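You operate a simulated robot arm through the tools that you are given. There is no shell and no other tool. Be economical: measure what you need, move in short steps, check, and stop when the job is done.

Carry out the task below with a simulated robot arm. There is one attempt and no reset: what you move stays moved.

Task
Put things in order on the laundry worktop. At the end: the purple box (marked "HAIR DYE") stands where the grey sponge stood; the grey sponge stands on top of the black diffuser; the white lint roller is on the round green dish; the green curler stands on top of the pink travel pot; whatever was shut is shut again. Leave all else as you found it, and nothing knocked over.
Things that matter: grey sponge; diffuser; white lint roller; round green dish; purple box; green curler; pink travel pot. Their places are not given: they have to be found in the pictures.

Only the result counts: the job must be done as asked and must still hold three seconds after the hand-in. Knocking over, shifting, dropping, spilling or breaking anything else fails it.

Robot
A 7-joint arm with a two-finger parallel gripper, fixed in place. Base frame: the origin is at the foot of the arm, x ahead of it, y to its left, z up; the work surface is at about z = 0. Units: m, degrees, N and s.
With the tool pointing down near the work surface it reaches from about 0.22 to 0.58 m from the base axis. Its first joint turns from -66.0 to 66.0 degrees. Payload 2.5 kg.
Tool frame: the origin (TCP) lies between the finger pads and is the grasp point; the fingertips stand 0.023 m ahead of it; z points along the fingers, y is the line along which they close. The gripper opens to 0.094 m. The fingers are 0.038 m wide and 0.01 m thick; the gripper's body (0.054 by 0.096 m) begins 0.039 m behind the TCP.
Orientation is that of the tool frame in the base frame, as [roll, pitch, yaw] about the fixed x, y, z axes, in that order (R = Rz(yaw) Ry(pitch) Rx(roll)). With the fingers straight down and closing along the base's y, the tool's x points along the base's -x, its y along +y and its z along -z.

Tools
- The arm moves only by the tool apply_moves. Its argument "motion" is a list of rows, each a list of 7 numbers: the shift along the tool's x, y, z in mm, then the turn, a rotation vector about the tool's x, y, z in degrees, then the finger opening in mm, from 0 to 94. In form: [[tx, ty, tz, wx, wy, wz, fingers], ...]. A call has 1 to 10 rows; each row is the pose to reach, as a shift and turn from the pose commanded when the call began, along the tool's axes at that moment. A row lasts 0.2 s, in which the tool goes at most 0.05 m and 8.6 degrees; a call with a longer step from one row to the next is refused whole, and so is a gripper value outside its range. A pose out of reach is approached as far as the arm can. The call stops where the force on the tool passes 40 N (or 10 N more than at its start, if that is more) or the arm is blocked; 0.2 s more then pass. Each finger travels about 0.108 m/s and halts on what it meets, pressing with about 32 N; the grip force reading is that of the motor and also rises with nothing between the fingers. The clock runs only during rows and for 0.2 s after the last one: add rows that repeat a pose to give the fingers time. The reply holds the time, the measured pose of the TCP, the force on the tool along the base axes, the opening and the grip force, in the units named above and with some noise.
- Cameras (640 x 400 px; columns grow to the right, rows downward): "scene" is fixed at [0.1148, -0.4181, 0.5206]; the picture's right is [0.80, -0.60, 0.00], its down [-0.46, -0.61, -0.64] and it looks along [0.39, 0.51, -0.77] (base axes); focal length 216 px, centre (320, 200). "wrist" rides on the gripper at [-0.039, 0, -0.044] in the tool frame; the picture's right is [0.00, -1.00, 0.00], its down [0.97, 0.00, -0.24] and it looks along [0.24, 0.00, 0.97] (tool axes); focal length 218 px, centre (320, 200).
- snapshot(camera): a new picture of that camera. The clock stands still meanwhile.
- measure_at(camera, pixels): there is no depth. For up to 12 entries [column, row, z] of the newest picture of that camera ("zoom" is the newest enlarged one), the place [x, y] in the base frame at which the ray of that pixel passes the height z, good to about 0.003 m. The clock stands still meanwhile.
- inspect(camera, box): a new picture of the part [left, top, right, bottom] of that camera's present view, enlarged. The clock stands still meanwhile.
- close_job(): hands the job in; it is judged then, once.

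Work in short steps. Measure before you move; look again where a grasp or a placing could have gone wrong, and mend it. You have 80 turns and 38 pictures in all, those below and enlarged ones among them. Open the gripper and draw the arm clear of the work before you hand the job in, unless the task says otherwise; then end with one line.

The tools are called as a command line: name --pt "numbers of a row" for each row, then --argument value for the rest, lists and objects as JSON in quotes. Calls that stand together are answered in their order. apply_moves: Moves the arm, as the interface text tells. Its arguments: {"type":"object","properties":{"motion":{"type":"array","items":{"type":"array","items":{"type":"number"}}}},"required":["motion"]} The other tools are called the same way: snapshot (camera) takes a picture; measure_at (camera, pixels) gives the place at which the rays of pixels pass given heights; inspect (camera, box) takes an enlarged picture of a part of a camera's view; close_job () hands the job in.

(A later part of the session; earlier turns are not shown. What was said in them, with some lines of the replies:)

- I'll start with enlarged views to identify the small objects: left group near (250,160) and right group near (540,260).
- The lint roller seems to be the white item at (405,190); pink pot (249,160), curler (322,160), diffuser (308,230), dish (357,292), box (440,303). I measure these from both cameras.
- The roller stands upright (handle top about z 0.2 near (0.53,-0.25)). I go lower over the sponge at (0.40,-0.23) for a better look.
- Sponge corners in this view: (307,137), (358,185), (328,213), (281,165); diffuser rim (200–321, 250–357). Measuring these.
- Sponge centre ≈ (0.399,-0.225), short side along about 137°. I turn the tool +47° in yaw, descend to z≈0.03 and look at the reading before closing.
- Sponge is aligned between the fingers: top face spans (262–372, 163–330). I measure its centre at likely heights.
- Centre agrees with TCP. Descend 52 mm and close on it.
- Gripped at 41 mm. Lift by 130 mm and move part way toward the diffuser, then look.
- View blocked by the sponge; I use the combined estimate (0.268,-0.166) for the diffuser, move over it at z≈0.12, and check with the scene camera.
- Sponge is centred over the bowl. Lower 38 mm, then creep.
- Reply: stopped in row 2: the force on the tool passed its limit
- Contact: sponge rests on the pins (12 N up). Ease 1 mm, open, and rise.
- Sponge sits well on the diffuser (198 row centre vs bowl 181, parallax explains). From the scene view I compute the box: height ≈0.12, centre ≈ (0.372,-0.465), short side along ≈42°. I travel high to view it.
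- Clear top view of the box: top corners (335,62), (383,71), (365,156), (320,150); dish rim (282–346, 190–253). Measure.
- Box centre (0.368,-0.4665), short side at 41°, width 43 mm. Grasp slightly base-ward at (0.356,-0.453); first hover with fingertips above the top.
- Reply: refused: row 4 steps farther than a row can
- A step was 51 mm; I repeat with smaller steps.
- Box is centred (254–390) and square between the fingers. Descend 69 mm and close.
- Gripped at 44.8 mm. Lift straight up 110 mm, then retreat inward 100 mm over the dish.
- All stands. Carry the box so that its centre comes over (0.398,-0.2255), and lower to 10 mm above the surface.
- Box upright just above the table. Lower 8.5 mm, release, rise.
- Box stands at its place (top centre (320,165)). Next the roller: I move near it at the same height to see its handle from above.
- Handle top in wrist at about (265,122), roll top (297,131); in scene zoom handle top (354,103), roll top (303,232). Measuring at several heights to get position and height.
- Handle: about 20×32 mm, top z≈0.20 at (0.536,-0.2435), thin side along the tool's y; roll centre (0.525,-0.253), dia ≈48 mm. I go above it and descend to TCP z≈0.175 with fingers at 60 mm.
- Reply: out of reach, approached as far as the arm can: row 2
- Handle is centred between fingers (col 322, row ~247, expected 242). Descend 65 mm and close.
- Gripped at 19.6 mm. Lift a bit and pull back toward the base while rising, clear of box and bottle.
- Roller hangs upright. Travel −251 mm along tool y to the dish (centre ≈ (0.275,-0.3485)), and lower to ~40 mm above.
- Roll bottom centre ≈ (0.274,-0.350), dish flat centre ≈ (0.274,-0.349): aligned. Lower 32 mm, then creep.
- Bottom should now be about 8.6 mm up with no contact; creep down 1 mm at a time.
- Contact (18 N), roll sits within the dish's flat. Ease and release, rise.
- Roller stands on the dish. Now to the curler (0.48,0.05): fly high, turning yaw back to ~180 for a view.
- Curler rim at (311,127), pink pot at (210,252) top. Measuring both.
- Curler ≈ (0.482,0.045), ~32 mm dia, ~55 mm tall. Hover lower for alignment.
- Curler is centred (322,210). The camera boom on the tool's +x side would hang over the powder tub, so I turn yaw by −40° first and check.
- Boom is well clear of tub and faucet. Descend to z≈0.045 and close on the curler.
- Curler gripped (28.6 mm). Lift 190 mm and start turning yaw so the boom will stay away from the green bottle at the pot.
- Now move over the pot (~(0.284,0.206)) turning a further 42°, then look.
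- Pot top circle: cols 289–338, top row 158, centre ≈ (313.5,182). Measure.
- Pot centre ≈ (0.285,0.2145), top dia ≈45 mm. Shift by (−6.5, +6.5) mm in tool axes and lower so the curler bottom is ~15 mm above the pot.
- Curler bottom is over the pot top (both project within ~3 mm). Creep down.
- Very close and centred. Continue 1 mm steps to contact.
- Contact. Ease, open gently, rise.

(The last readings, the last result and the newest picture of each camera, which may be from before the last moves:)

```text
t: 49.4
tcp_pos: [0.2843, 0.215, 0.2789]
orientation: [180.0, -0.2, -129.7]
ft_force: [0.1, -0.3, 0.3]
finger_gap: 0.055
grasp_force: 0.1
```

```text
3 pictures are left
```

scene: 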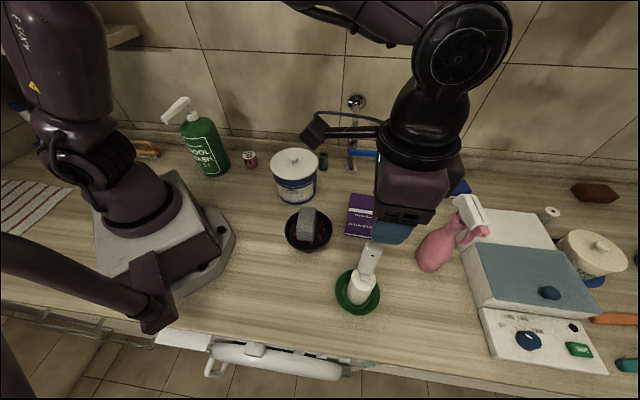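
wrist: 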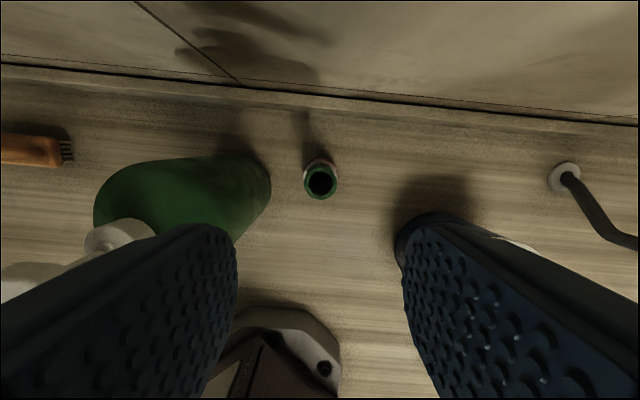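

Curler stands on the pot. Raise the arm further and take a final overview.

apply_moves --pt "0 0 -40 0 0 0 80" --pt "0 -40 -50 0 0 0 80" --pt "0 -80 -50 0 0 0 80" --pt "0 -80 -50 0 0 0 80"

snapshot --camera "scene"

inspect --camera "scene" --box '[220, 130, 500, 330]'

```text
t: 50.4
tcp_pos: [0.3462, 0.1644, 0.3295]
orientation: [180.0, -0.1, -129.7]
ft_force: [-0.2, 1.1, -0.1]
finger_gap: 0.0798
grasp_force: 0.1
```

```text
2 pictures are left
```

scene: 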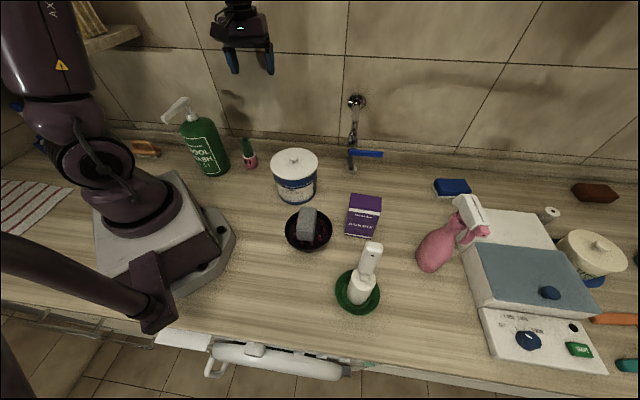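

```text
2.00 times, centred on (360, 230) of scene
```

zoom: 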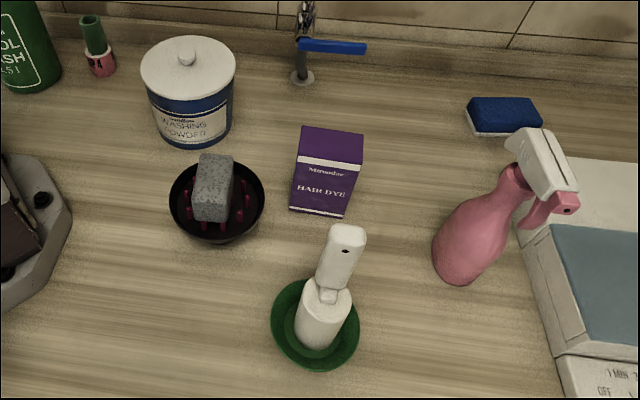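

All four placements hold, nothing was opened or knocked over, and the gripper is open and clear, so I hand the job in.

close_job

```text
The job is handed in.
```

The job is handed in: the purple box stands where the sponge was, the sponge is on the diffuser, the lint roller stands on the green dish, and the curler stands on the pink pot; I opened nothing, and the last pictures show nothing else moved or knocked over.
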